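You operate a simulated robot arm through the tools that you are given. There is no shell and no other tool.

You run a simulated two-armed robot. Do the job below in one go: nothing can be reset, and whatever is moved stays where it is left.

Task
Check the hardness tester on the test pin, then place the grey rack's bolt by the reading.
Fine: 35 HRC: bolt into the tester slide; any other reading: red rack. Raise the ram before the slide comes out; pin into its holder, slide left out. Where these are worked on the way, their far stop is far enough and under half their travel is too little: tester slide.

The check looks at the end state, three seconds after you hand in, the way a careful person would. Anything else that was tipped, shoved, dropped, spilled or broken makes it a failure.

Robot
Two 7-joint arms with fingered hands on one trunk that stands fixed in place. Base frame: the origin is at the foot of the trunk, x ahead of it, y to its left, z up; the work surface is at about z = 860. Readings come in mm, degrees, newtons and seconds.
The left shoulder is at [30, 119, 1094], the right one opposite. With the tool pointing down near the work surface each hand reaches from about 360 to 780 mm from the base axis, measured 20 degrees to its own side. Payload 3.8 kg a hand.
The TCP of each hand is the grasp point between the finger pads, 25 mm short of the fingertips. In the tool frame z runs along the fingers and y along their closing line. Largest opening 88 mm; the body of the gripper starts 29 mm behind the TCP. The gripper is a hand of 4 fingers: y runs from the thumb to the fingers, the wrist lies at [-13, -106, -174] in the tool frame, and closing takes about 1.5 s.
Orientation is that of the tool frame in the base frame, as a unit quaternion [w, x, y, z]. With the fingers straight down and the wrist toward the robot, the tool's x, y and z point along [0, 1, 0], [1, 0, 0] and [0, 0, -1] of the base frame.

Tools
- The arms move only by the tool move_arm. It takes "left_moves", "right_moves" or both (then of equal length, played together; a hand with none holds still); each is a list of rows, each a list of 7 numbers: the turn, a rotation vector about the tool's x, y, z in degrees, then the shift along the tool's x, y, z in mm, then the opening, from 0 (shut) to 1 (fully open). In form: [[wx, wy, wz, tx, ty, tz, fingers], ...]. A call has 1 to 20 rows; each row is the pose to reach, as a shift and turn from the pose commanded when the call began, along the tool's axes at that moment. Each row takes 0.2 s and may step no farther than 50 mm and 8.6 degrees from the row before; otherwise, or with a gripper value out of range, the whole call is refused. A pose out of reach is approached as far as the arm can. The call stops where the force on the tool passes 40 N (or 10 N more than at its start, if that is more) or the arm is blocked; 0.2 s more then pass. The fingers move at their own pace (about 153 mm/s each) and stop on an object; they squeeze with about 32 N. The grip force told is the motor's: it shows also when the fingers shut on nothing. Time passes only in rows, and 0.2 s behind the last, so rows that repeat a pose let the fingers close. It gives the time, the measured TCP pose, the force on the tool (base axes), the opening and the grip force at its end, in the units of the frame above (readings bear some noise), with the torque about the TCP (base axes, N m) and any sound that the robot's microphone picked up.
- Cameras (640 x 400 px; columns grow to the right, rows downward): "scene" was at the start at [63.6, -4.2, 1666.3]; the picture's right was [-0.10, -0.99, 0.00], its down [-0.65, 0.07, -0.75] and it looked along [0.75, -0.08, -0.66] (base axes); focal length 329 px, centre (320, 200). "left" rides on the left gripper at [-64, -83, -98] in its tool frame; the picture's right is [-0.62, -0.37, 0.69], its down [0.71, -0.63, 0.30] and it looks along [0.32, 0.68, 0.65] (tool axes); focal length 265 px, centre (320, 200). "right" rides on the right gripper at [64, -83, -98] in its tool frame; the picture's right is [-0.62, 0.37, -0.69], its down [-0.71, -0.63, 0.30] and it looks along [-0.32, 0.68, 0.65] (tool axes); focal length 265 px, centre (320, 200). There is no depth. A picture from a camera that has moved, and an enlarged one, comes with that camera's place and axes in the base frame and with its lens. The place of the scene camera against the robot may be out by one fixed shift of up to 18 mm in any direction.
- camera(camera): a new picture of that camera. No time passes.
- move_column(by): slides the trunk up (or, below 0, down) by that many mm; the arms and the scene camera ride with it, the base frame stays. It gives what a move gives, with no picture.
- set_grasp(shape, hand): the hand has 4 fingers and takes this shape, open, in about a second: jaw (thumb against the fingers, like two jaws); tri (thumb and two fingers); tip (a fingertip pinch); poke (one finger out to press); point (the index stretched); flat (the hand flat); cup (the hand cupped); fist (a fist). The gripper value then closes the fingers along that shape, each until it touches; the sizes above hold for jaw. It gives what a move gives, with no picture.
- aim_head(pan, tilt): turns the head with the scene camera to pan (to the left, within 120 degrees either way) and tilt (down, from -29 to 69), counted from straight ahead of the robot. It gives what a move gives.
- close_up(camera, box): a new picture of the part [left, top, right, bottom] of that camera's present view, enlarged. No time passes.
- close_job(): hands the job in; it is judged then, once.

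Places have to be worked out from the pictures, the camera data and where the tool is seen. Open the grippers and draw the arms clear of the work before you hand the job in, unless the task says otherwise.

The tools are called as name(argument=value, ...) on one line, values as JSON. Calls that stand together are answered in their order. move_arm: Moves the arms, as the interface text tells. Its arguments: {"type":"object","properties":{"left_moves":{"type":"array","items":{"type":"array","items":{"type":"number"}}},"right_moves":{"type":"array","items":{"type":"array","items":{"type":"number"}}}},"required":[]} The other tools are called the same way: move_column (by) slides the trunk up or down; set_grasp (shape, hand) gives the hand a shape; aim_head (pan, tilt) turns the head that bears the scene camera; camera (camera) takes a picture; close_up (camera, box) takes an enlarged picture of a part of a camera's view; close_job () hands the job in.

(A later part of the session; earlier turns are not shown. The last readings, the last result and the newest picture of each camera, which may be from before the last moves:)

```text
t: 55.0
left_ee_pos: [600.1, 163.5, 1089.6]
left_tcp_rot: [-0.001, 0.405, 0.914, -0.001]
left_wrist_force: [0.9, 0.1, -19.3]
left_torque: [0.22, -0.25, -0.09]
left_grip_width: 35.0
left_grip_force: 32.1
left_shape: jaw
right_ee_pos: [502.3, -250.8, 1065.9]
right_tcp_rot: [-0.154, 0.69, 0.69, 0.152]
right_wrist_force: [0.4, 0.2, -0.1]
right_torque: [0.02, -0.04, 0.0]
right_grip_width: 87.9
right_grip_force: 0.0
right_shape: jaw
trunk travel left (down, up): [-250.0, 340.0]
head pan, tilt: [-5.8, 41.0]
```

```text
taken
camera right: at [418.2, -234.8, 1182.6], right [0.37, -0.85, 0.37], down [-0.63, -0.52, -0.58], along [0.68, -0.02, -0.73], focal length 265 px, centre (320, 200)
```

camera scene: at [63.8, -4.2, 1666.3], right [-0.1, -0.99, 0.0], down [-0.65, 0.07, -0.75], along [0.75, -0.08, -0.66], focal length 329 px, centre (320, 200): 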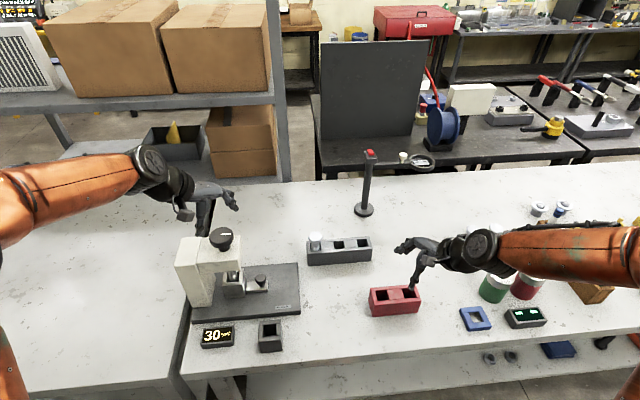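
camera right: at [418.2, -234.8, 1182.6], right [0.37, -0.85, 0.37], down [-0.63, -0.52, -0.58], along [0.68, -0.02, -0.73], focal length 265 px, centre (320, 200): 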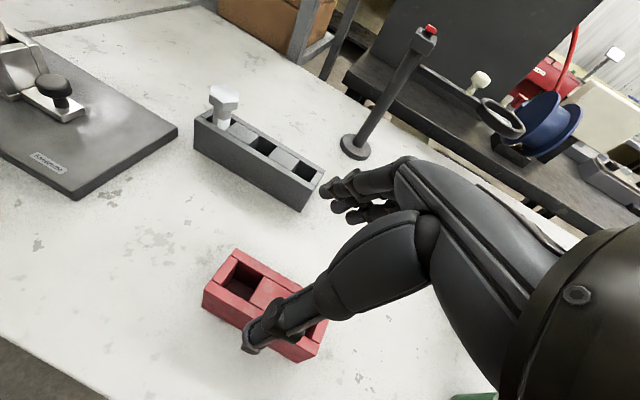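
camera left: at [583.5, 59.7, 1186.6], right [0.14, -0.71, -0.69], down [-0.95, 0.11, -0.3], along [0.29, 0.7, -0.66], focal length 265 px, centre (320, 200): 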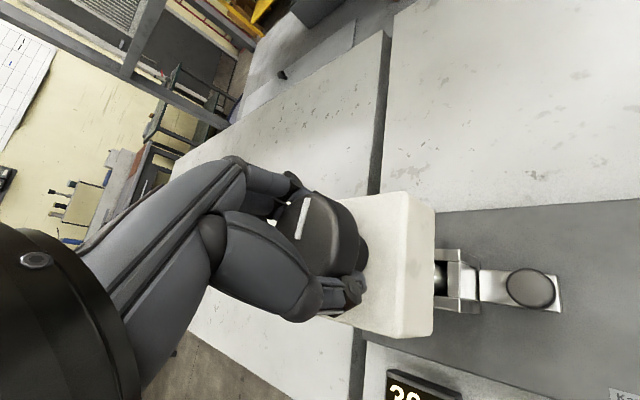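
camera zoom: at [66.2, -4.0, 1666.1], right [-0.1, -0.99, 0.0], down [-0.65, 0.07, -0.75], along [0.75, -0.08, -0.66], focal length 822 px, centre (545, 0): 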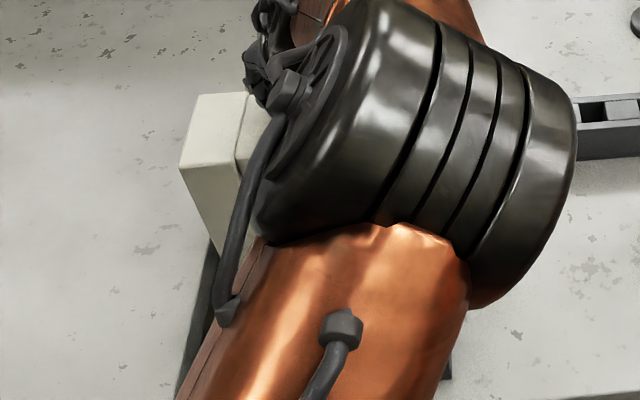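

The pointer is back toward +x, its starting position. I release, lift off and park the left hand at left so I can inspect the ram.

move_arm(left_moves=[[0, 0, 0, 0, 0, 0, 0.8], [0, 0, 0, 0, 0, 0, 1], [0, 0, 0, 0, 0, 0, 1], [0, 0, 0, 0, 0, -15, 1], [0, 0, 0, 0, 0, -45, 1], [0, 0, 0, 0, 0, -80, 1], [0, 0, 8.4, 0, 0, -100, 1], [0, 0, 16.8, 0, 0, -120, 1], [0, 0, 25.2, 0, 0, -130, 1], [0, 0, 33.6, 0, 0, -140, 1], [0, 0, 42.2, 0, 0, -140, 1], [0, 0, 42.2, 37, -7, -145, 1], [0, 0, 42.2, 74, -14, -150, 1], [0, 0, 42.2, 111, -21, -155, 1], [0, 0, 42.2, 148, -28, -160, 1], [0, 0, 42.2, 185, -35, -160, 1], [0, 0, 42.2, 222, -41, -160, 1], [0, 0, 42.2, 222, -41, -160, 1]])

camera(camera="scene")

close_up(camera="scene", box=[170, 210, 310, 350])

camera(camera="left")

```text
t: 58.8
left_ee_pos: [421.8, 301.6, 1250.7]
left_tcp_rot: [-0.001, 0.709, 0.705, 0.001]
left_wrist_force: [-0.4, -0.4, 0.2]
left_torque: [0.0, 0.03, 0.0]
left_grip_width: 87.3
left_grip_force: 0.0
left_shape: jaw
right_ee_pos: [501.5, -250.7, 1067.2]
right_tcp_rot: [-0.154, 0.691, 0.69, 0.153]
right_wrist_force: [0.1, -0.2, -0.8]
right_torque: [-0.02, 0.01, 0.01]
right_grip_width: 88.1
right_grip_force: 0.0
right_shape: jaw
trunk travel left (down, up): [-250.0, 340.0]
head pan, tilt: [-5.8, 41.0]
```

```text
taken
camera scene: at [64.7, -4.9, 1666.2], right [-0.1, -0.99, 0.0], down [-0.65, 0.07, -0.75], along [0.75, -0.08, -0.66], focal length 329 px, centre (320, 200)
```

scene: 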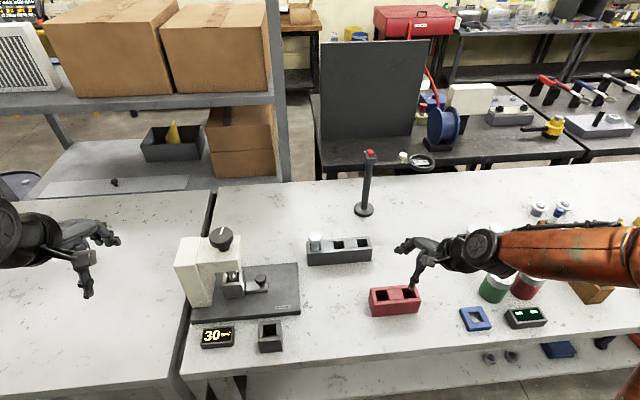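

```text
2.86 times, centred on (240, 280) of scene
camera zoom: at [64.7, -4.9, 1666.2], right [-0.1, -0.99, 0.0], down [-0.65, 0.07, -0.75], along [0.75, -0.08, -0.66], focal length 939 px, centre (549, -29)
```

zoom: 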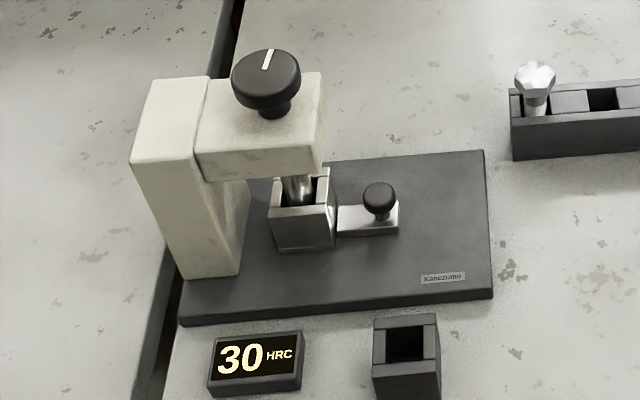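

```text
taken
camera left: at [339.4, 236.2, 1348.1], right [-0.37, -0.62, -0.69], down [-0.63, 0.72, -0.3], along [0.68, 0.32, -0.65], focal length 265 px, centre (320, 200)
```

left: 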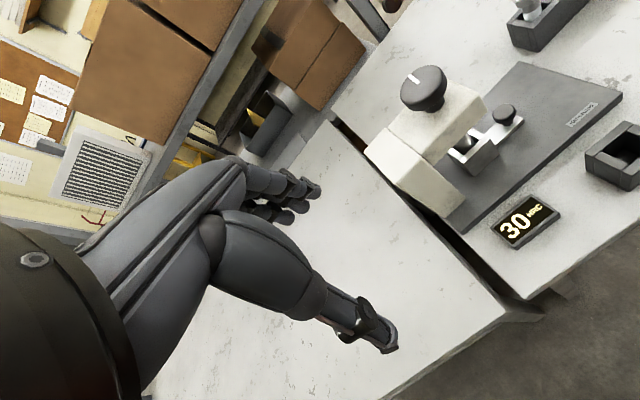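

The knob is back at its start and the tester is unmoved; the display retains 30. I bring the right hand back toward the slide handle and check that the ram is clear of the pin.

move_arm(right_moves=[[0, 0, 0, 31.4, 12.3, 20.2, 0.65], [0, 0, 0, 62.8, 24.6, 40.3, 0.65], [0, 0, 0, 94.2, 36.9, 60.5, 0.65], [0, 0, 0, 125.6, 49.2, 80.7, 0.65], [0, 0, 0, 157, 61.5, 100.9, 0.65], [0, 0, 0, 188.4, 73.9, 121, 0.65], [0, 0, 0, 219.9, 86.2, 141.2, 0.65], [0, 0, 0, 251.3, 98.5, 161.4, 0.65], [0, 0, 0, 251.3, 98.5, 161.4, 0.65]])

camera(camera="right")

close_up(camera="scene", box=[200, 200, 340, 310])

```text
t: 60.8
left_ee_pos: [420.7, 299.9, 1251.0]
left_tcp_rot: [0.0, 0.708, 0.706, 0.0]
left_wrist_force: [1.2, 0.0, -0.4]
left_torque: [0.03, 0.04, 0.01]
left_grip_width: 87.8
left_grip_force: 0.1
left_shape: jaw
right_ee_pos: [599.0, 44.5, 1026.3]
right_tcp_rot: [-0.153, 0.69, 0.691, 0.154]
right_wrist_force: [-0.3, -0.3, 0.5]
right_torque: [-0.02, 0.02, -0.03]
right_grip_width: 57.3
right_grip_force: 0.1
right_shape: jaw
trunk travel left (down, up): [-250.0, 340.0]
head pan, tilt: [-5.8, 41.0]
```

```text
taken
camera right: at [515.1, 59.3, 1142.7], right [0.37, -0.85, 0.37], down [-0.63, -0.52, -0.58], along [0.68, -0.02, -0.73], focal length 265 px, centre (320, 200)
```

right: 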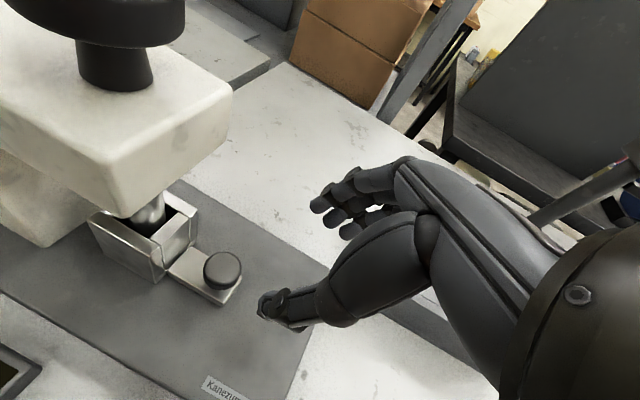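

```text
3.64 times, centred on (270, 255) of scene
camera zoom: at [63.4, -5.2, 1666.3], right [-0.1, -0.99, 0.0], down [-0.65, 0.07, -0.75], along [0.75, -0.08, -0.66], focal length 1195 px, centre (502, 0)
```

zoom: 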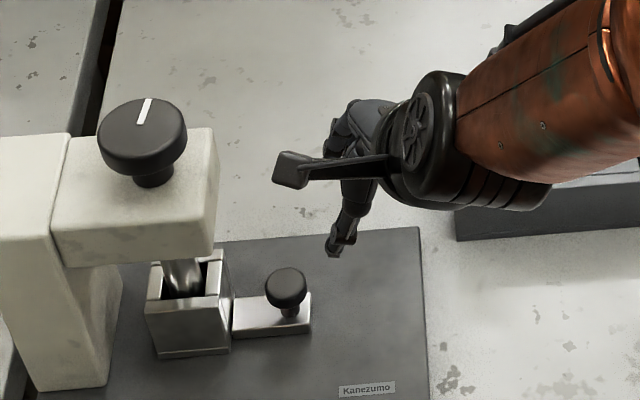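

The handle knob is at (599, 95), exactly along the tool axis. I advance and grip it.

move_arm(right_moves=[[0, 0, 0, -1, 0, 40, 0.65], [0, 0, 0, -1, 0, 75, 0.65], [0, 0, 0, -1.5, 0, 100, 0.65], [0, 0, 0, -1.5, 0, 115, 0.65], [0, 0, 0, -1.5, 0, 115, 0.3], [0, 0, 0, -1.5, 0, 115, 0], [0, 0, 0, -1.5, 0, 115, 0], [0, 0, 0, -1.5, 0, 115, 0], [0, 0, 0, -1.5, 0, 115, 0]])

camera(camera="right")

```text
t: 62.8
left_ee_pos: [421.9, 301.7, 1251.1]
left_tcp_rot: [0.0, 0.708, 0.706, -0.001]
left_wrist_force: [-0.9, -1.3, 0.1]
left_torque: [0.02, -0.01, 0.01]
left_grip_width: 87.6
left_grip_force: 0.0
left_shape: jaw
right_ee_pos: [598.2, 93.1, 919.8]
right_tcp_rot: [-0.154, 0.69, 0.691, 0.15]
right_wrist_force: [-1.8, 1.4, -11.8]
right_torque: [-0.24, -0.5, -0.08]
right_grip_width: 23.5
right_grip_force: 32.2
right_shape: jaw
trunk travel left (down, up): [-250.0, 340.0]
head pan, tilt: [-5.8, 41.0]
```

```text
taken
camera right: at [514.4, 108.8, 1036.0], right [0.37, -0.85, 0.37], down [-0.63, -0.52, -0.57], along [0.68, -0.02, -0.73], focal length 265 px, centre (320, 200)
```

right: 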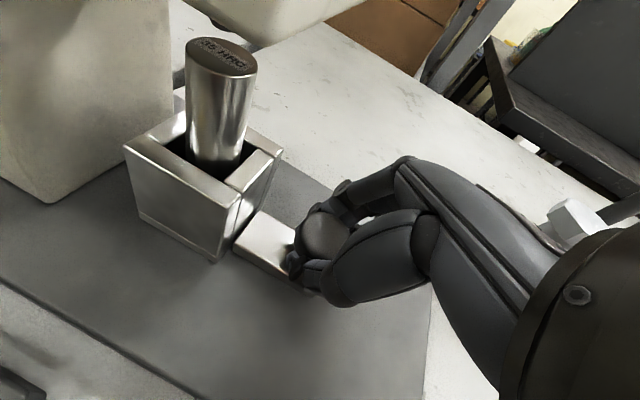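

Gripped, and no ram is visible above the pin. I pull the slide out toward -y.

move_arm(right_moves=[[0, 0, 0, -4.5, 0, -2.1, 0], [0, 0, 0, -9.06, 0, -4.2, 0], [0, 0, 0, -18.1, 0, -8.5, 0], [0, 0, 0, -27.2, 0, -12.7, 0], [0, 0, 0, -36.2, 0, -16.9, 0], [0, 0, 0, -45.3, 0, -21.1, 0], [0, 0, 0, -54.4, 0, -25.4, 0], [0, 0, 0, -63.4, 0, -29.6, 0], [0, 0, 0, -72.5, 0, -33.8, 0], [0, 0, 0, -81.5, 0, -38.1, 0], [0, 0, 0, -90.6, 0, -42.3, 0], [0, 0, 0, -99.7, 0, -46.5, 0]])

camera(camera="right")

close_up(camera="scene", box=[170, 200, 350, 330])

```text
t: 65.4
left_ee_pos: [422.6, 299.7, 1250.4]
left_tcp_rot: [0.0, 0.709, 0.706, 0.001]
left_wrist_force: [0.1, -0.3, 0.1]
left_torque: [0.01, -0.01, 0.03]
left_grip_width: 87.8
left_grip_force: 0.0
left_shape: jaw
right_ee_pos: [598.4, -18.7, 919.6]
right_tcp_rot: [-0.154, 0.691, 0.69, 0.151]
right_wrist_force: [-7.5, 0.5, -21.9]
right_torque: [-0.21, -0.38, -0.08]
right_grip_width: 23.3
right_grip_force: 31.8
right_shape: jaw
trunk travel left (down, up): [-250.0, 340.0]
head pan, tilt: [-5.8, 41.0]
```

```text
taken
camera right: at [514.8, -2.2, 1036.4], right [0.37, -0.85, 0.36], down [-0.63, -0.52, -0.58], along [0.68, -0.02, -0.73], focal length 265 px, centre (320, 200)
```

right: 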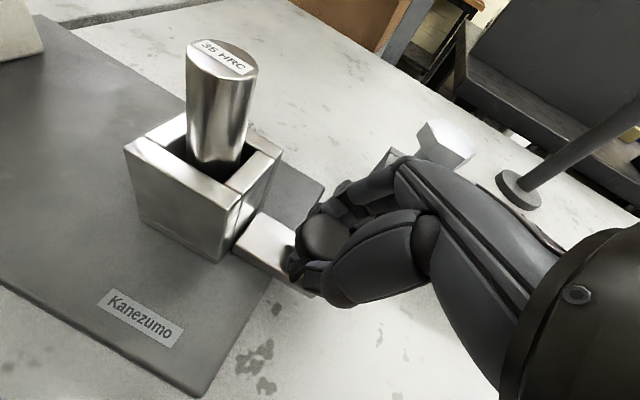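

```text
3.08 times, centred on (260, 265) of scene
camera zoom: at [64.8, -4.6, 1666.2], right [-0.1, -0.99, 0.0], down [-0.65, 0.07, -0.75], along [0.75, -0.08, -0.66], focal length 1011 px, centre (505, 0)
```

zoom: 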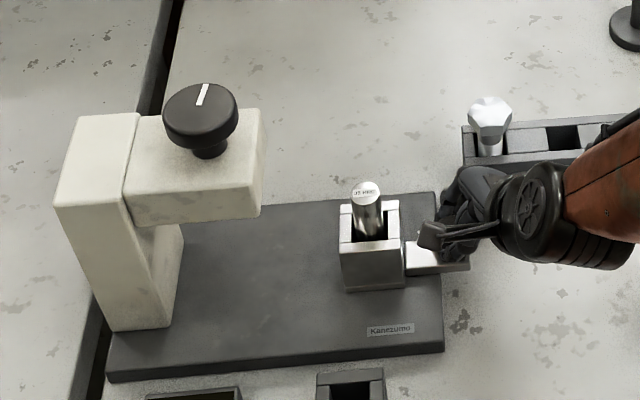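

About 10 mm remain to the start position. I creep out in small steps to the outer stop.

move_arm(right_moves=[[0, 0, 0, -2.7, 0, -1.3, 0], [0, 0, 0, -5.4, 0, -2.5, 0], [0, 0, 0, -8.2, 0, -3.8, 0], [0, 0, 0, -10, 0, -4.7, 0], [0, 0, 0, -11.8, 0, -5.5, 0]])

camera(camera="right")

close_up(camera="scene", box=[170, 200, 350, 330])

```text
t: 66.6
left_ee_pos: [422.7, 303.6, 1250.0]
left_tcp_rot: [0.0, 0.708, 0.706, -0.001]
left_wrist_force: [-0.3, 0.1, 0.4]
left_torque: [0.01, -0.02, -0.02]
left_grip_width: 87.8
left_grip_force: 0.2
left_shape: jaw
right_ee_pos: [599.0, -27.4, 920.9]
right_tcp_rot: [-0.155, 0.689, 0.692, 0.151]
right_wrist_force: [-5.0, 14.2, -23.0]
right_torque: [-0.05, -0.45, 0.05]
right_grip_width: 23.2
right_grip_force: 31.8
right_shape: jaw
trunk travel left (down, up): [-250.0, 340.0]
head pan, tilt: [-5.8, 41.0]
```

```text
taken
camera right: at [514.8, -11.3, 1036.4], right [0.37, -0.85, 0.36], down [-0.63, -0.52, -0.58], along [0.68, -0.01, -0.73], focal length 265 px, centre (320, 200)
```

right: 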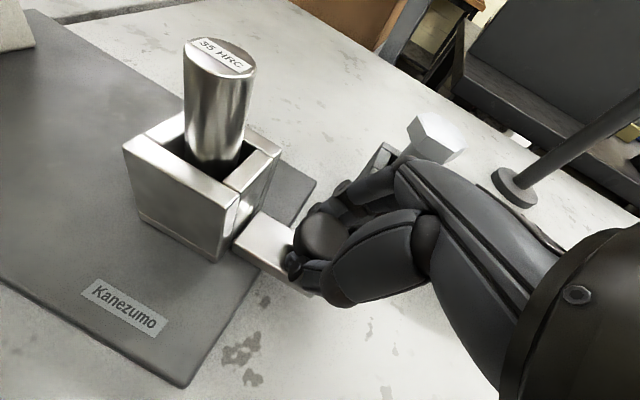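

```text
3.08 times, centred on (260, 265) of scene
camera zoom: at [65.7, -1.4, 1666.2], right [-0.1, -0.99, 0.0], down [-0.65, 0.06, -0.75], along [0.75, -0.08, -0.66], focal length 1011 px, centre (505, 0)
```

zoom: 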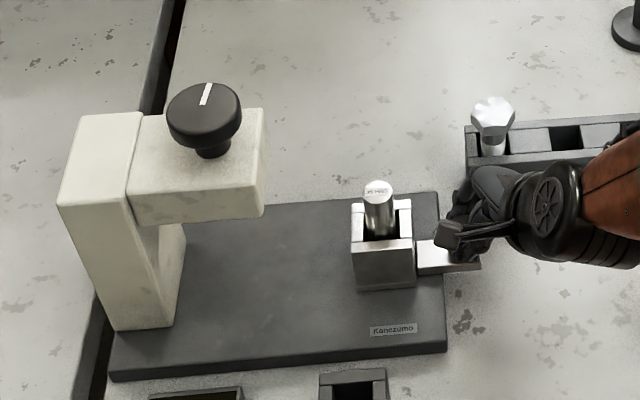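

The outer stop pushes back with 14 N, so the slide is fully out. I release the handle and retreat the right hand to the right.

move_arm(right_moves=[[0, 0, 0, 0, 0, 0, 0.65], [0, 0, 0, 0, 0, 0, 0.65], [0, 0, 0, 0, 0, 0, 0.65], [0, 0, 0, 0, 0, -10, 0.65], [0, 0, 0, 0, 0, -35, 0.65], [0, 0, 0, 0, 0, -65, 0.65], [0, 0, 0, 0, 0, -100, 0.65], [0, 0, 0, -30, -12, -125, 1], [0, 0, 0, -60, -24, -150, 1], [0, 0, 0, -90, -36, -175, 1], [0, 0, 0, -120, -48, -200, 1], [0, 0, 0, -142, -60, -221, 1]])

camera(camera="scene")

close_up(camera="scene", box=[170, 210, 330, 360])

camera(camera="right")

```text
t: 69.2
left_ee_pos: [419.5, 300.5, 1250.8]
left_tcp_rot: [0.0, 0.708, 0.706, 0.0]
left_wrist_force: [0.6, 0.4, 0.1]
left_torque: [-0.04, -0.01, 0.0]
left_grip_width: 87.7
left_grip_force: 0.0
left_shape: jaw
right_ee_pos: [537.7, -253.9, 1063.0]
right_tcp_rot: [-0.153, 0.69, 0.691, 0.153]
right_wrist_force: [-0.7, -0.8, 0.2]
right_torque: [-0.02, -0.01, -0.02]
right_grip_width: 88.0
right_grip_force: 0.1
right_shape: jaw
trunk travel left (down, up): [-250.0, 340.0]
head pan, tilt: [-5.8, 41.0]
```

```text
taken
camera scene: at [62.7, -4.9, 1666.3], right [-0.1, -0.99, 0.0], down [-0.65, 0.07, -0.76], along [0.75, -0.08, -0.66], focal length 329 px, centre (320, 200)
```

scene: 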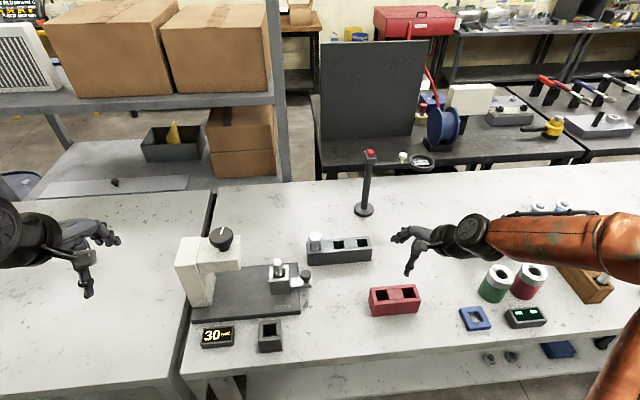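

```text
2.67 times, centred on (250, 285) of scene
camera zoom: at [62.7, -4.9, 1666.3], right [-0.1, -0.99, 0.0], down [-0.65, 0.07, -0.76], along [0.75, -0.08, -0.66], focal length 876 px, centre (507, -27)
```

zoom: 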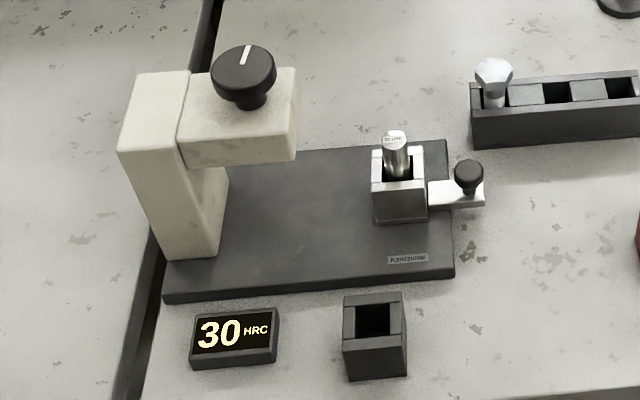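

```text
taken
camera right: at [454.3, -237.6, 1179.5], right [0.37, -0.85, 0.37], down [-0.63, -0.52, -0.58], along [0.68, -0.02, -0.73], focal length 265 px, centre (320, 200)
```

right: 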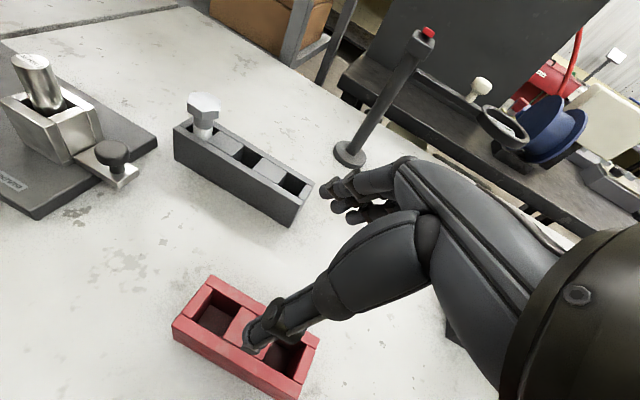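

The slide is back out and the pin stands in it as before. I bring the left hand lower in front of the tester to measure the pin holder and the pin from close by.

move_arm(left_moves=[[0, 0, 0, -31, 0, 27, 1], [0, 0, 0, -62, 0, 54, 1], [0, 0, 0, -93, 0, 81, 1], [0, 0, 0, -124, 1, 109, 1], [0, 0, 0, -155, 1, 136, 1], [0, 0, 0, -186, 1, 163, 1], [0, 0, 0, -216.5, 1.5, 191, 1], [0, 0, 0, -216.5, 1.5, 191, 1]])

camera(camera="left")

close_up(camera="left", box=[340, 170, 520, 310])

close_up(camera="left", box=[270, 60, 410, 170])

```text
t: 71.0
left_ee_pos: [419.8, 85.3, 1060.6]
left_tcp_rot: [0.0, 0.708, 0.707, 0.0]
left_wrist_force: [-1.2, 0.5, 0.5]
left_torque: [-0.02, -0.03, -0.02]
left_grip_width: 87.7
left_grip_force: 0.2
left_shape: jaw
right_ee_pos: [539.4, -252.4, 1063.2]
right_tcp_rot: [-0.154, 0.69, 0.691, 0.153]
right_wrist_force: [-0.3, -0.1, 0.3]
right_torque: [-0.03, 0.04, -0.02]
right_grip_width: 87.8
right_grip_force: 0.1
right_shape: jaw
trunk travel left (down, up): [-250.0, 340.0]
head pan, tilt: [-5.8, 41.0]
```

```text
taken
camera left: at [338.0, 20.8, 1157.3], right [-0.37, -0.62, -0.69], down [-0.63, 0.72, -0.31], along [0.69, 0.32, -0.65], focal length 265 px, centre (320, 200)
```

left: 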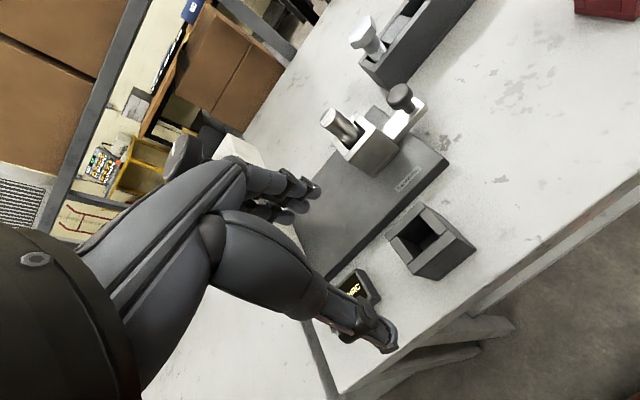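

```text
2.86 times, centred on (430, 240) of left
camera zoom: at [338.0, 20.8, 1157.3], right [-0.37, -0.62, -0.69], down [-0.63, 0.72, -0.31], along [0.69, 0.32, -0.65], focal length 758 px, centre (6, 86)
```

zoom: 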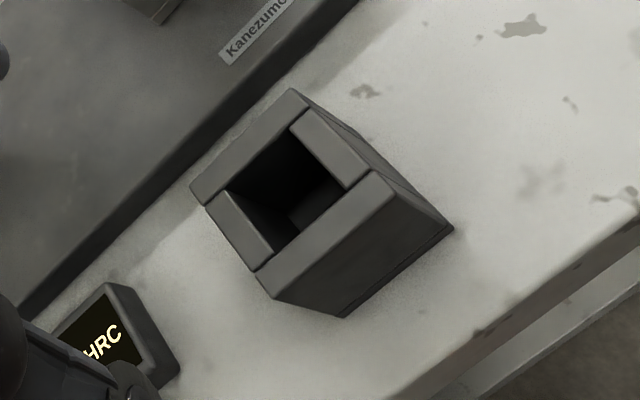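

```text
3.64 times, centred on (340, 115) of left
camera zoom: at [338.0, 20.8, 1157.3], right [-0.37, -0.62, -0.69], down [-0.63, 0.72, -0.31], along [0.69, 0.32, -0.65], focal length 965 px, centre (247, 509)
```

zoom: 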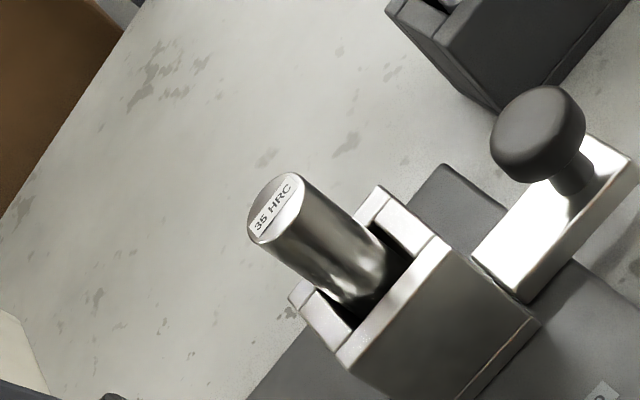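

The holder's pocket centre is about (455, 68.5) with its rim near z 916; the pin is at (598, 44.5, top 985) and the slide box top is near 939. I move the left hand above the pin.

move_arm(left_moves=[[0, 0, 0, 0, 0, -30, 1], [0, 0, 0, -10, 45, -30, 1], [0, 0, 0, -20, 90, -30, 1], [0, 0, 0, -30, 135, -30, 1], [0, 0, 0, -40.8, 178.2, -30, 1], [0, 0, 0, -40.8, 178.2, -10, 1], [0, 0, 0, -40.8, 178.2, 20, 1], [0, 0, 0, -40.8, 178.2, 20, 1]])

camera(camera="left")

close_up(camera="scene", box=[170, 200, 350, 330])

```text
t: 72.8
left_ee_pos: [598.4, 43.4, 1038.2]
left_tcp_rot: [0.001, 0.709, 0.705, 0.001]
left_wrist_force: [0.0, 0.2, 0.4]
left_torque: [0.03, 0.01, -0.02]
left_grip_width: 87.7
left_grip_force: 0.0
left_shape: jaw
right_ee_pos: [539.1, -252.9, 1063.1]
right_tcp_rot: [-0.152, 0.69, 0.691, 0.153]
right_wrist_force: [0.1, -0.7, -0.5]
right_torque: [-0.02, 0.0, 0.0]
right_grip_width: 87.9
right_grip_force: 0.0
right_shape: jaw
trunk travel left (down, up): [-250.0, 340.0]
head pan, tilt: [-5.8, 41.0]
```

```text
taken
camera left: at [516.1, -21.3, 1136.3], right [-0.37, -0.62, -0.69], down [-0.63, 0.72, -0.3], along [0.68, 0.32, -0.65], focal length 265 px, centre (320, 200)
```

left: 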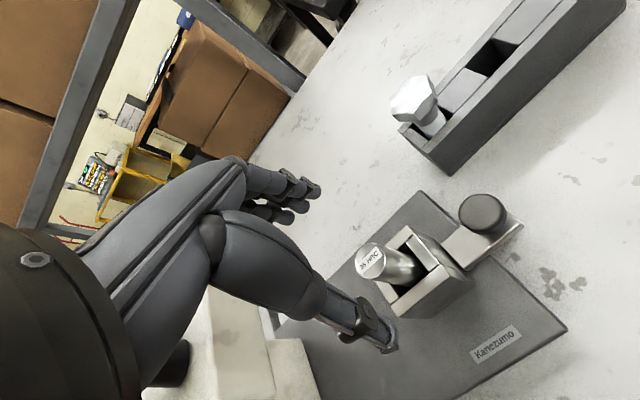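

```text
3.08 times, centred on (260, 265) of scene
camera zoom: at [63.1, -4.1, 1666.3], right [-0.1, -0.99, 0.0], down [-0.65, 0.07, -0.76], along [0.75, -0.08, -0.66], focal length 1011 px, centre (505, 0)
```

zoom: 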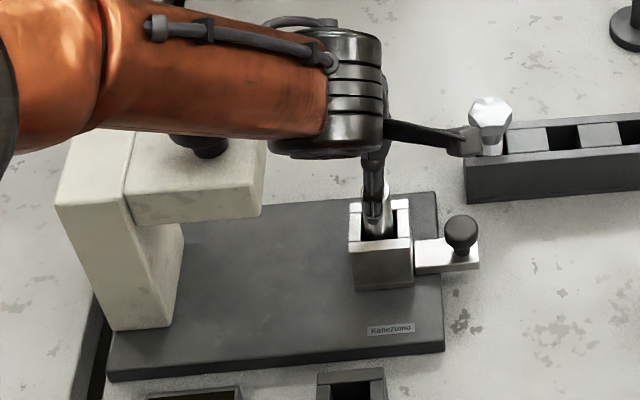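

The left forearm would pass close over the tester's head knob if I lowered further, so I use the right hand for the pin instead. First I retreat the left hand up, back and to its parking place.

move_arm(left_moves=[[0, 0, 0, 0, 0, -40, 1], [0, 0, 0, 0, -5, -80, 1], [0, 0, 0, 10, -50, -90, 1], [0, 0, 0, 20, -95, -100, 1], [0, 0, 0, 40, -135, -110, 1], [0, 0, 0, 75, -165, -120, 1], [0, 0, 0, 115, -175, -140, 1], [0, 0, 0, 155, -178, -160, 1], [0, 0, 0, 195, -178, -180, 1], [0, 0, 0, 235, -178, -200, 1], [0, 0, 0, 257, -178, -212, 1]])

camera(camera="scene")

```text
t: 75.2
left_ee_pos: [422.0, 300.3, 1250.6]
left_tcp_rot: [0.0, 0.709, 0.706, 0.0]
left_wrist_force: [0.1, 0.8, 0.6]
left_torque: [-0.02, 0.01, 0.0]
left_grip_width: 88.1
left_grip_force: 0.1
left_shape: jaw
right_ee_pos: [539.4, -252.4, 1063.0]
right_tcp_rot: [-0.153, 0.69, 0.691, 0.153]
right_wrist_force: [-0.1, -0.9, 0.6]
right_torque: [0.0, 0.01, -0.02]
right_grip_width: 88.2
right_grip_force: 0.1
right_shape: jaw
trunk travel left (down, up): [-250.0, 340.0]
head pan, tilt: [-5.8, 41.0]
```

```text
taken
camera scene: at [63.5, -4.1, 1666.3], right [-0.1, -0.99, 0.0], down [-0.65, 0.07, -0.75], along [0.75, -0.08, -0.66], focal length 329 px, centre (320, 200)
```

scene: 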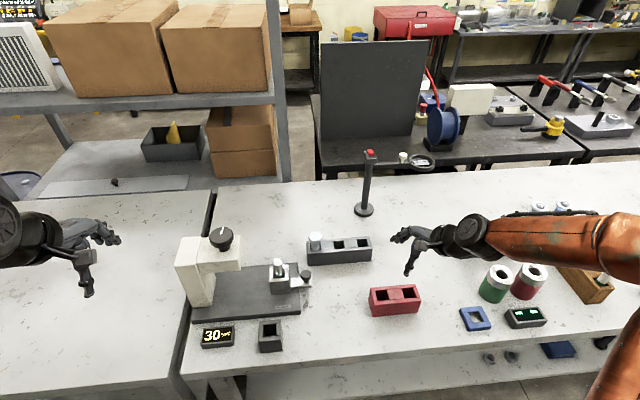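

The bench is undisturbed. I bring the right hand upright above the pin.

move_arm(right_moves=[[0, -3.125, 0, 35, 7.3, 12.6, 1], [0, -6.25, 0, 70.1, 14.7, 25.3, 1], [0, -9.375, 0, 105.2, 22, 37.9, 1], [0, -12.5, 0, 140.2, 29.3, 50.6, 1], [0, -15.625, 0, 175.3, 36.6, 63.2, 1], [0, -18.75, 0, 210.3, 44, 75.8, 1], [0, -21.875, 0, 245.4, 51.3, 88.5, 1], [0, -25, 0, 280.4, 58.6, 101.1, 1], [0, -25, 0, 280.4, 58.6, 101.1, 1]])

camera(camera="right")

camera(camera="scene")

```text
t: 77.2
left_ee_pos: [421.5, 299.2, 1250.6]
left_tcp_rot: [0.0, 0.708, 0.706, 0.0]
left_wrist_force: [0.8, -0.1, 0.1]
left_torque: [0.01, 0.04, 0.0]
left_grip_width: 87.4
left_grip_force: 0.0
left_shape: jaw
right_ee_pos: [597.9, 43.2, 1088.8]
right_tcp_rot: [0.0, 0.707, 0.707, 0.0]
right_wrist_force: [-0.7, 0.4, -0.7]
right_torque: [0.02, -0.01, 0.02]
right_grip_width: 87.9
right_grip_force: 0.1
right_shape: jaw
trunk travel left (down, up): [-250.0, 340.0]
head pan, tilt: [-5.8, 41.0]
```

```text
taken
camera right: at [513.9, 106.6, 1187.9], right [0.37, -0.62, 0.69], down [-0.63, -0.71, -0.3], along [0.68, -0.32, -0.65], focal length 265 px, centre (320, 200)
```

right: 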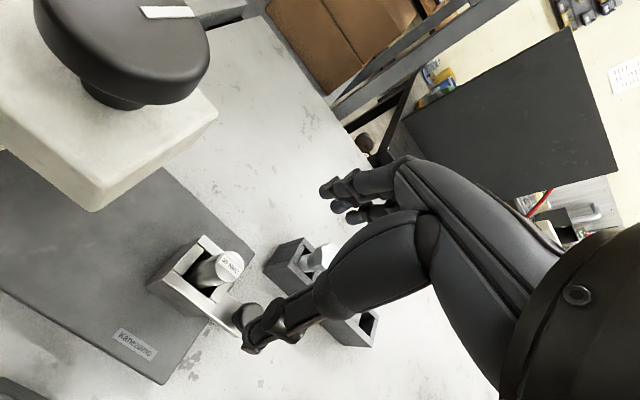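

```text
taken
camera scene: at [63.6, -5.3, 1666.3], right [-0.1, -0.99, 0.0], down [-0.65, 0.07, -0.75], along [0.75, -0.08, -0.66], focal length 329 px, centre (320, 200)
```

scene: 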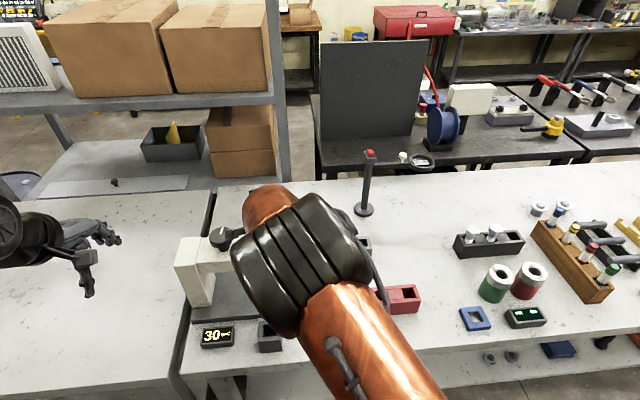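

The right hand is upright above the pin and clear of the tester head. I descend until the tips are level with the pin top and check.

move_arm(right_moves=[[0, 0, 0, 1, 0, 30, 1], [0, 0, 0, 2, 0, 60, 1], [0, 0, 0, 2, 0, 78, 1], [0, 0, 0, 2, 0, 78, 1]])

camera(camera="right")

camera(camera="left")

```text
t: 78.2
left_ee_pos: [422.3, 301.0, 1249.8]
left_tcp_rot: [0.0, 0.708, 0.706, 0.0]
left_wrist_force: [-0.6, 0.6, 0.2]
left_torque: [-0.02, -0.01, -0.01]
left_grip_width: 87.7
left_grip_force: 0.1
left_shape: jaw
right_ee_pos: [598.4, 46.5, 1011.4]
right_tcp_rot: [0.0, 0.707, 0.707, 0.0]
right_wrist_force: [-0.4, 0.1, -0.8]
right_torque: [0.01, 0.0, 0.01]
right_grip_width: 88.1
right_grip_force: 0.1
right_shape: jaw
trunk travel left (down, up): [-250.0, 340.0]
head pan, tilt: [-5.8, 41.0]
```

```text
taken
camera right: at [513.7, 109.2, 1109.6], right [0.37, -0.62, 0.69], down [-0.63, -0.71, -0.3], along [0.68, -0.32, -0.65], focal length 265 px, centre (320, 200)
```

right: 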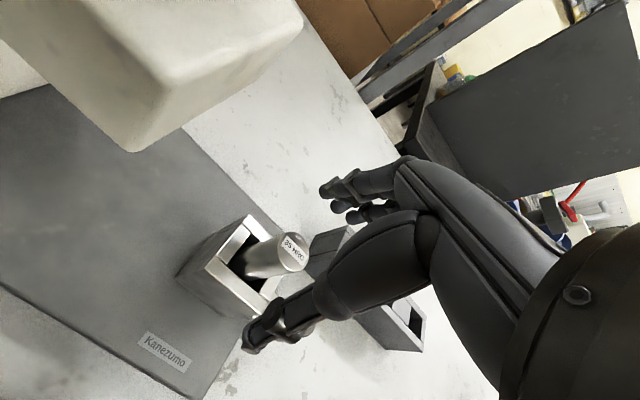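

```text
taken
camera left: at [339.6, 235.9, 1348.2], right [-0.37, -0.62, -0.69], down [-0.63, 0.72, -0.3], along [0.68, 0.32, -0.65], focal length 265 px, centre (320, 200)
```

left: 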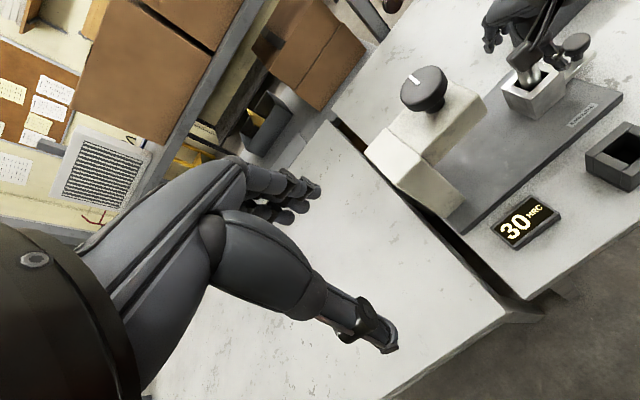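

The pin is centred between thumb and fingers. I lower 36 mm and close on it.

move_arm(right_moves=[[0, 0, 0, 0, -1, 18, 1], [0, 0, 0, 0, -1, 36, 1], [0, 0, 0, 0, -1, 36, 1], [0, 0, 0, 0, -1, 36, 0.5], [0, 0, 0, 0, -1, 36, 0.2], [0, 0, 0, 0, -1, 36, 0], [0, 0, 0, 0, -1, 36, 0], [0, 0, 0, 0, -1, 36, 0], [0, 0, 0, 0, -1, 36, 0], [0, 0, 0, 0, -1, 36, 0]])

camera(camera="right")

close_up(camera="left", box=[460, 0, 640, 140])

```text
t: 80.4
left_ee_pos: [422.1, 299.2, 1251.1]
left_tcp_rot: [0.0, 0.708, 0.706, 0.0]
left_wrist_force: [0.3, 1.6, -0.6]
left_torque: [-0.03, 0.03, 0.01]
left_grip_width: 87.8
left_grip_force: 0.1
left_shape: jaw
right_ee_pos: [599.1, 46.0, 975.4]
right_tcp_rot: [0.0, 0.707, 0.707, 0.0]
right_wrist_force: [0.0, 0.6, -0.8]
right_torque: [-0.01, 0.02, 0.01]
right_grip_width: 17.7
right_grip_force: 32.1
right_shape: jaw
trunk travel left (down, up): [-250.0, 340.0]
head pan, tilt: [-5.8, 41.0]
```

```text
taken
camera right: at [513.0, 109.4, 1073.1], right [0.37, -0.62, 0.69], down [-0.63, -0.72, -0.3], along [0.68, -0.32, -0.65], focal length 265 px, centre (320, 200)
```

right: 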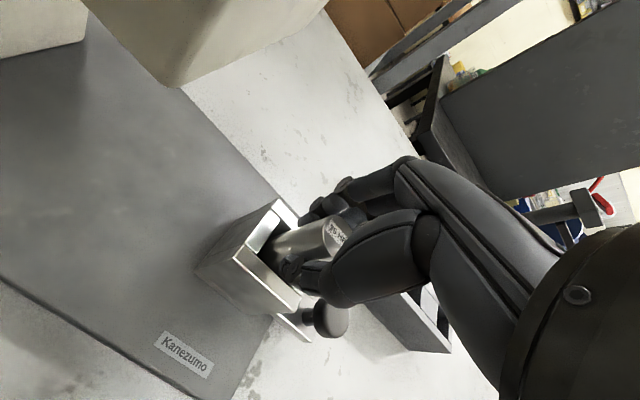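

```text
2.86 times, centred on (550, 70) of left
camera zoom: at [339.9, 236.1, 1348.0], right [-0.37, -0.62, -0.69], down [-0.63, 0.72, -0.3], along [0.68, 0.32, -0.65], focal length 758 px, centre (-337, 571)
```

zoom: 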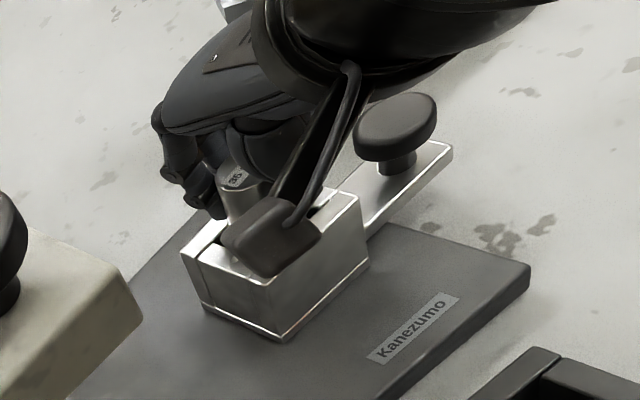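

The pin is held at 17.7 mm width with 32 N. I lift it slowly straight up.

move_arm(right_moves=[[0, 0, 0, 0, 0, -8, 0], [0, 0, 0, 0, 0, -18, 0], [0, 0, 0, 0, 0, -32, 0], [0, 0, 0, 0, 0, -50, 0], [0, 0, 0, 0, 0, -70, 0], [0, 0, 0, 0, 0, -92, 0], [0, 0, 0, 0, 0, -115, 0], [0, 0, 0, 0, 0, -115, 0]])

camera(camera="right")

close_up(camera="left", box=[440, 0, 640, 200])

camera(camera="scene")

```text
t: 82.2
left_ee_pos: [423.9, 300.0, 1250.9]
left_tcp_rot: [0.0, 0.708, 0.706, -0.001]
left_wrist_force: [0.5, 1.1, -0.6]
left_torque: [0.04, 0.0, 0.01]
left_grip_width: 87.9
left_grip_force: 0.0
left_shape: jaw
right_ee_pos: [597.2, 46.6, 1090.3]
right_tcp_rot: [-0.001, 0.707, 0.708, -0.001]
right_wrist_force: [0.1, -0.2, -5.0]
right_torque: [0.02, -0.01, -0.03]
right_grip_width: 17.7
right_grip_force: 32.2
right_shape: jaw
trunk travel left (down, up): [-250.0, 340.0]
head pan, tilt: [-5.8, 41.0]
```

```text
taken
camera right: at [513.1, 109.9, 1188.3], right [0.37, -0.62, 0.69], down [-0.63, -0.71, -0.3], along [0.68, -0.32, -0.65], focal length 265 px, centre (320, 200)
```

right: 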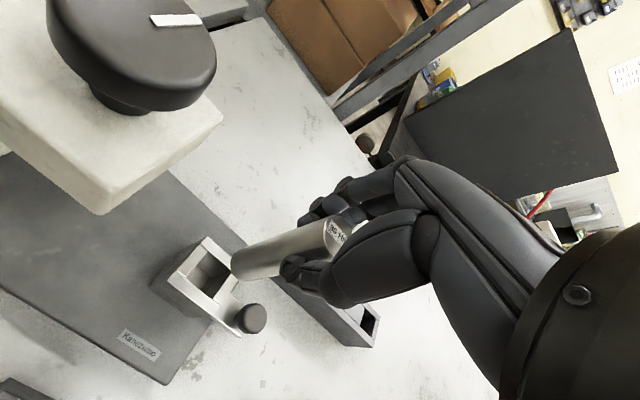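

```text
2.00 times, centred on (540, 100) of left
camera zoom: at [340.4, 236.2, 1347.8], right [-0.37, -0.62, -0.69], down [-0.63, 0.72, -0.3], along [0.68, 0.32, -0.65], focal length 531 px, centre (-120, 400)
```

zoom: 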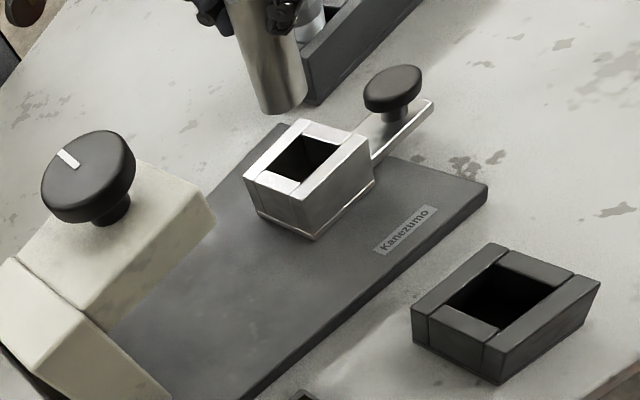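

```text
taken
camera scene: at [64.5, -3.9, 1666.2], right [-0.1, -0.99, 0.0], down [-0.65, 0.07, -0.75], along [0.75, -0.08, -0.66], focal length 329 px, centre (320, 200)
```

scene: 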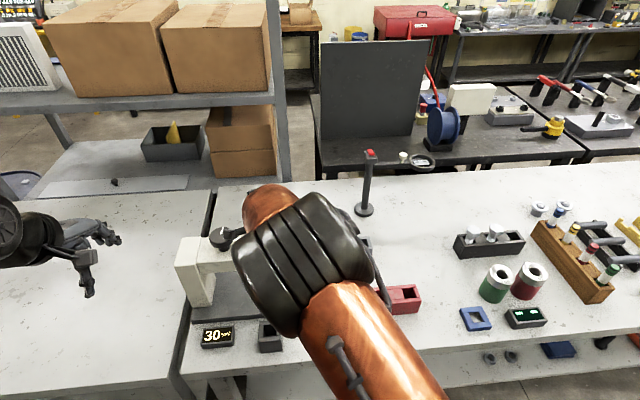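

The pin is up with its bottom about 91 mm below the TCP. I carry it over the holder at the same height and check the alignment.

move_arm(right_moves=[[0, 0, 0, 4, -25, 0, 0], [0, 0, 0, 9, -55, 0, 0], [0, 0, 0, 13, -85, 0, 0], [0, 0, 0, 18, -115, 0, 0], [0, 0, 0, 22, -142, 0, 0], [0, 0, 0, 22, -142, 0, 0]])

camera(camera="right")

camera(camera="left")

camera(camera="scene")

```text
t: 83.6
left_ee_pos: [423.0, 299.5, 1250.2]
left_tcp_rot: [0.0, 0.708, 0.706, 0.001]
left_wrist_force: [-0.3, -0.5, -0.1]
left_torque: [0.01, -0.02, 0.0]
left_grip_width: 87.4
left_grip_force: 0.2
left_shape: jaw
right_ee_pos: [454.9, 68.9, 1088.9]
right_tcp_rot: [0.0, 0.707, 0.707, 0.0]
right_wrist_force: [0.9, -0.1, -5.0]
right_torque: [0.05, -0.01, -0.01]
right_grip_width: 17.5
right_grip_force: 31.9
right_shape: jaw
trunk travel left (down, up): [-250.0, 340.0]
head pan, tilt: [-5.8, 41.0]
```

```text
taken
camera right: at [370.5, 132.2, 1188.0], right [0.37, -0.62, 0.69], down [-0.63, -0.71, -0.3], along [0.68, -0.32, -0.65], focal length 265 px, centre (320, 200)
```

right: 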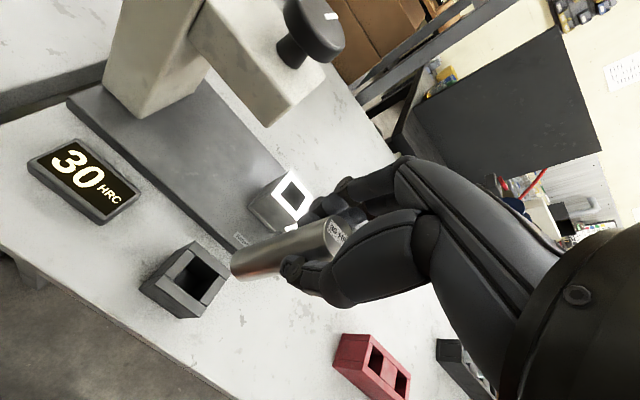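

```text
taken
camera left: at [340.6, 235.9, 1347.8], right [-0.37, -0.62, -0.69], down [-0.63, 0.72, -0.3], along [0.68, 0.32, -0.65], focal length 265 px, centre (320, 200)
```

left: 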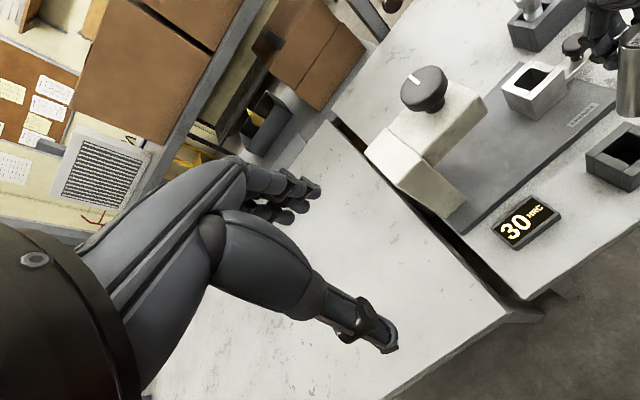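

```text
taken
camera scene: at [64.8, -4.2, 1666.2], right [-0.1, -0.99, 0.0], down [-0.65, 0.07, -0.75], along [0.75, -0.08, -0.66], focal length 329 px, centre (320, 200)
```

scene: 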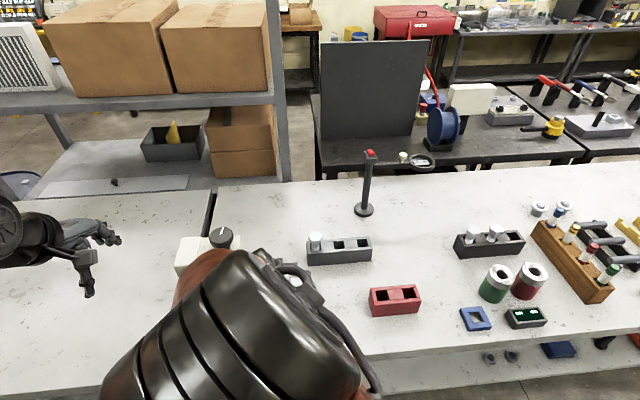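

The holder is visible next to the pin. I zoom in to refine the pocket position and the pin's place in the hand.

close_up(camera="right", box=[120, 200, 300, 340])

close_up(camera="left", box=[560, 60, 640, 220])

```text
2.86 times, centred on (210, 270) of right
camera zoom: at [370.5, 132.2, 1188.0], right [0.37, -0.62, 0.69], down [-0.63, -0.71, -0.3], along [0.68, -0.32, -0.65], focal length 758 px, centre (634, 0)
```

zoom: 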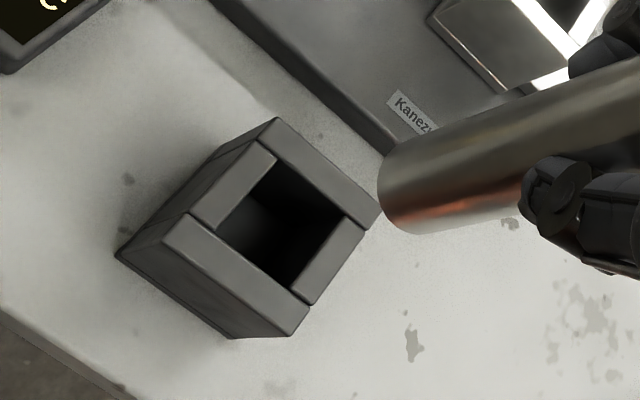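

```text
2.50 times, centred on (600, 140) of left
camera zoom: at [340.6, 235.9, 1347.8], right [-0.37, -0.62, -0.69], down [-0.63, 0.72, -0.3], along [0.68, 0.32, -0.65], focal length 664 px, centre (-380, 350)
```

zoom: 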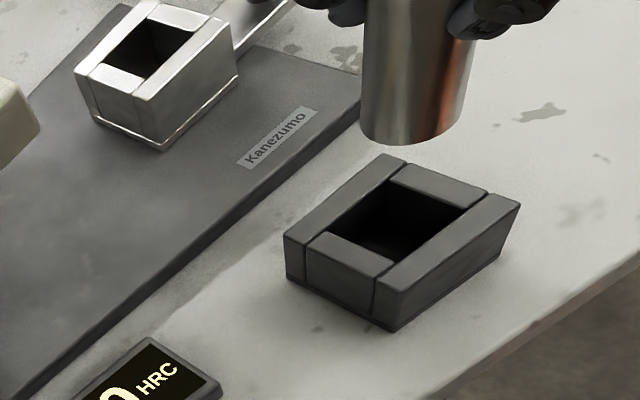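

The pin's bottom is within about 2 mm of the pocket's centre. I lower it to just above the rim and check.

move_arm(right_moves=[[0, 0, 0, 0, 1, 25, 0], [0, 0, 0, 0, 1, 50, 0], [0, 0, 0, 0, 1, 70, 0], [0, 0, 0, 0, 1, 70, 0]])

close_up(camera="right", box=[160, 160, 380, 340])

close_up(camera="left", box=[560, 60, 640, 220])

```text
t: 84.6
left_ee_pos: [422.1, 300.4, 1250.9]
left_tcp_rot: [0.0, 0.708, 0.706, -0.001]
left_wrist_force: [0.0, -0.3, 0.1]
left_torque: [0.01, 0.03, 0.0]
left_grip_width: 87.6
left_grip_force: 0.1
left_shape: jaw
right_ee_pos: [455.2, 68.0, 1017.9]
right_tcp_rot: [0.001, 0.707, 0.708, 0.001]
right_wrist_force: [-0.2, 0.4, -4.2]
right_torque: [0.04, 0.0, -0.01]
right_grip_width: 17.6
right_grip_force: 32.3
right_shape: jaw
trunk travel left (down, up): [-250.0, 340.0]
head pan, tilt: [-5.8, 41.0]
```

```text
2.22 times, centred on (270, 250) of right
camera zoom: at [371.3, 131.2, 1117.8], right [0.37, -0.62, 0.69], down [-0.63, -0.72, -0.3], along [0.68, -0.32, -0.65], focal length 590 px, centre (431, 89)
```

zoom: 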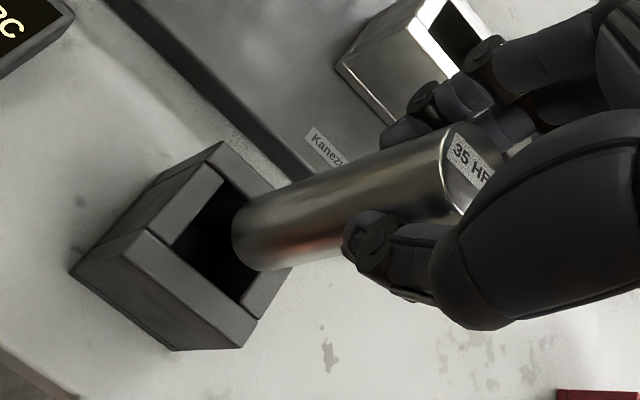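

```text
2.50 times, centred on (600, 140) of left
camera zoom: at [339.8, 236.1, 1348.1], right [-0.37, -0.62, -0.69], down [-0.63, 0.72, -0.3], along [0.68, 0.32, -0.65], focal length 664 px, centre (-380, 350)
```

zoom: 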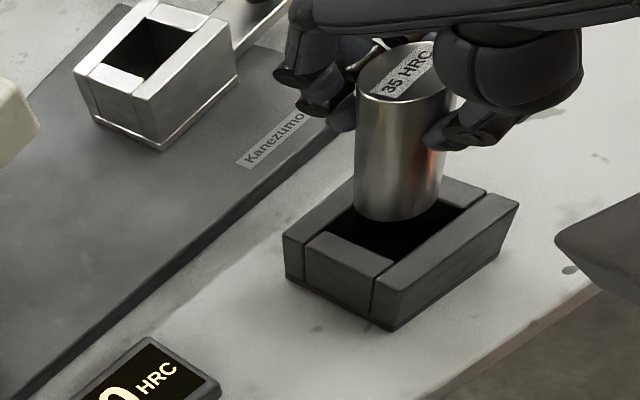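

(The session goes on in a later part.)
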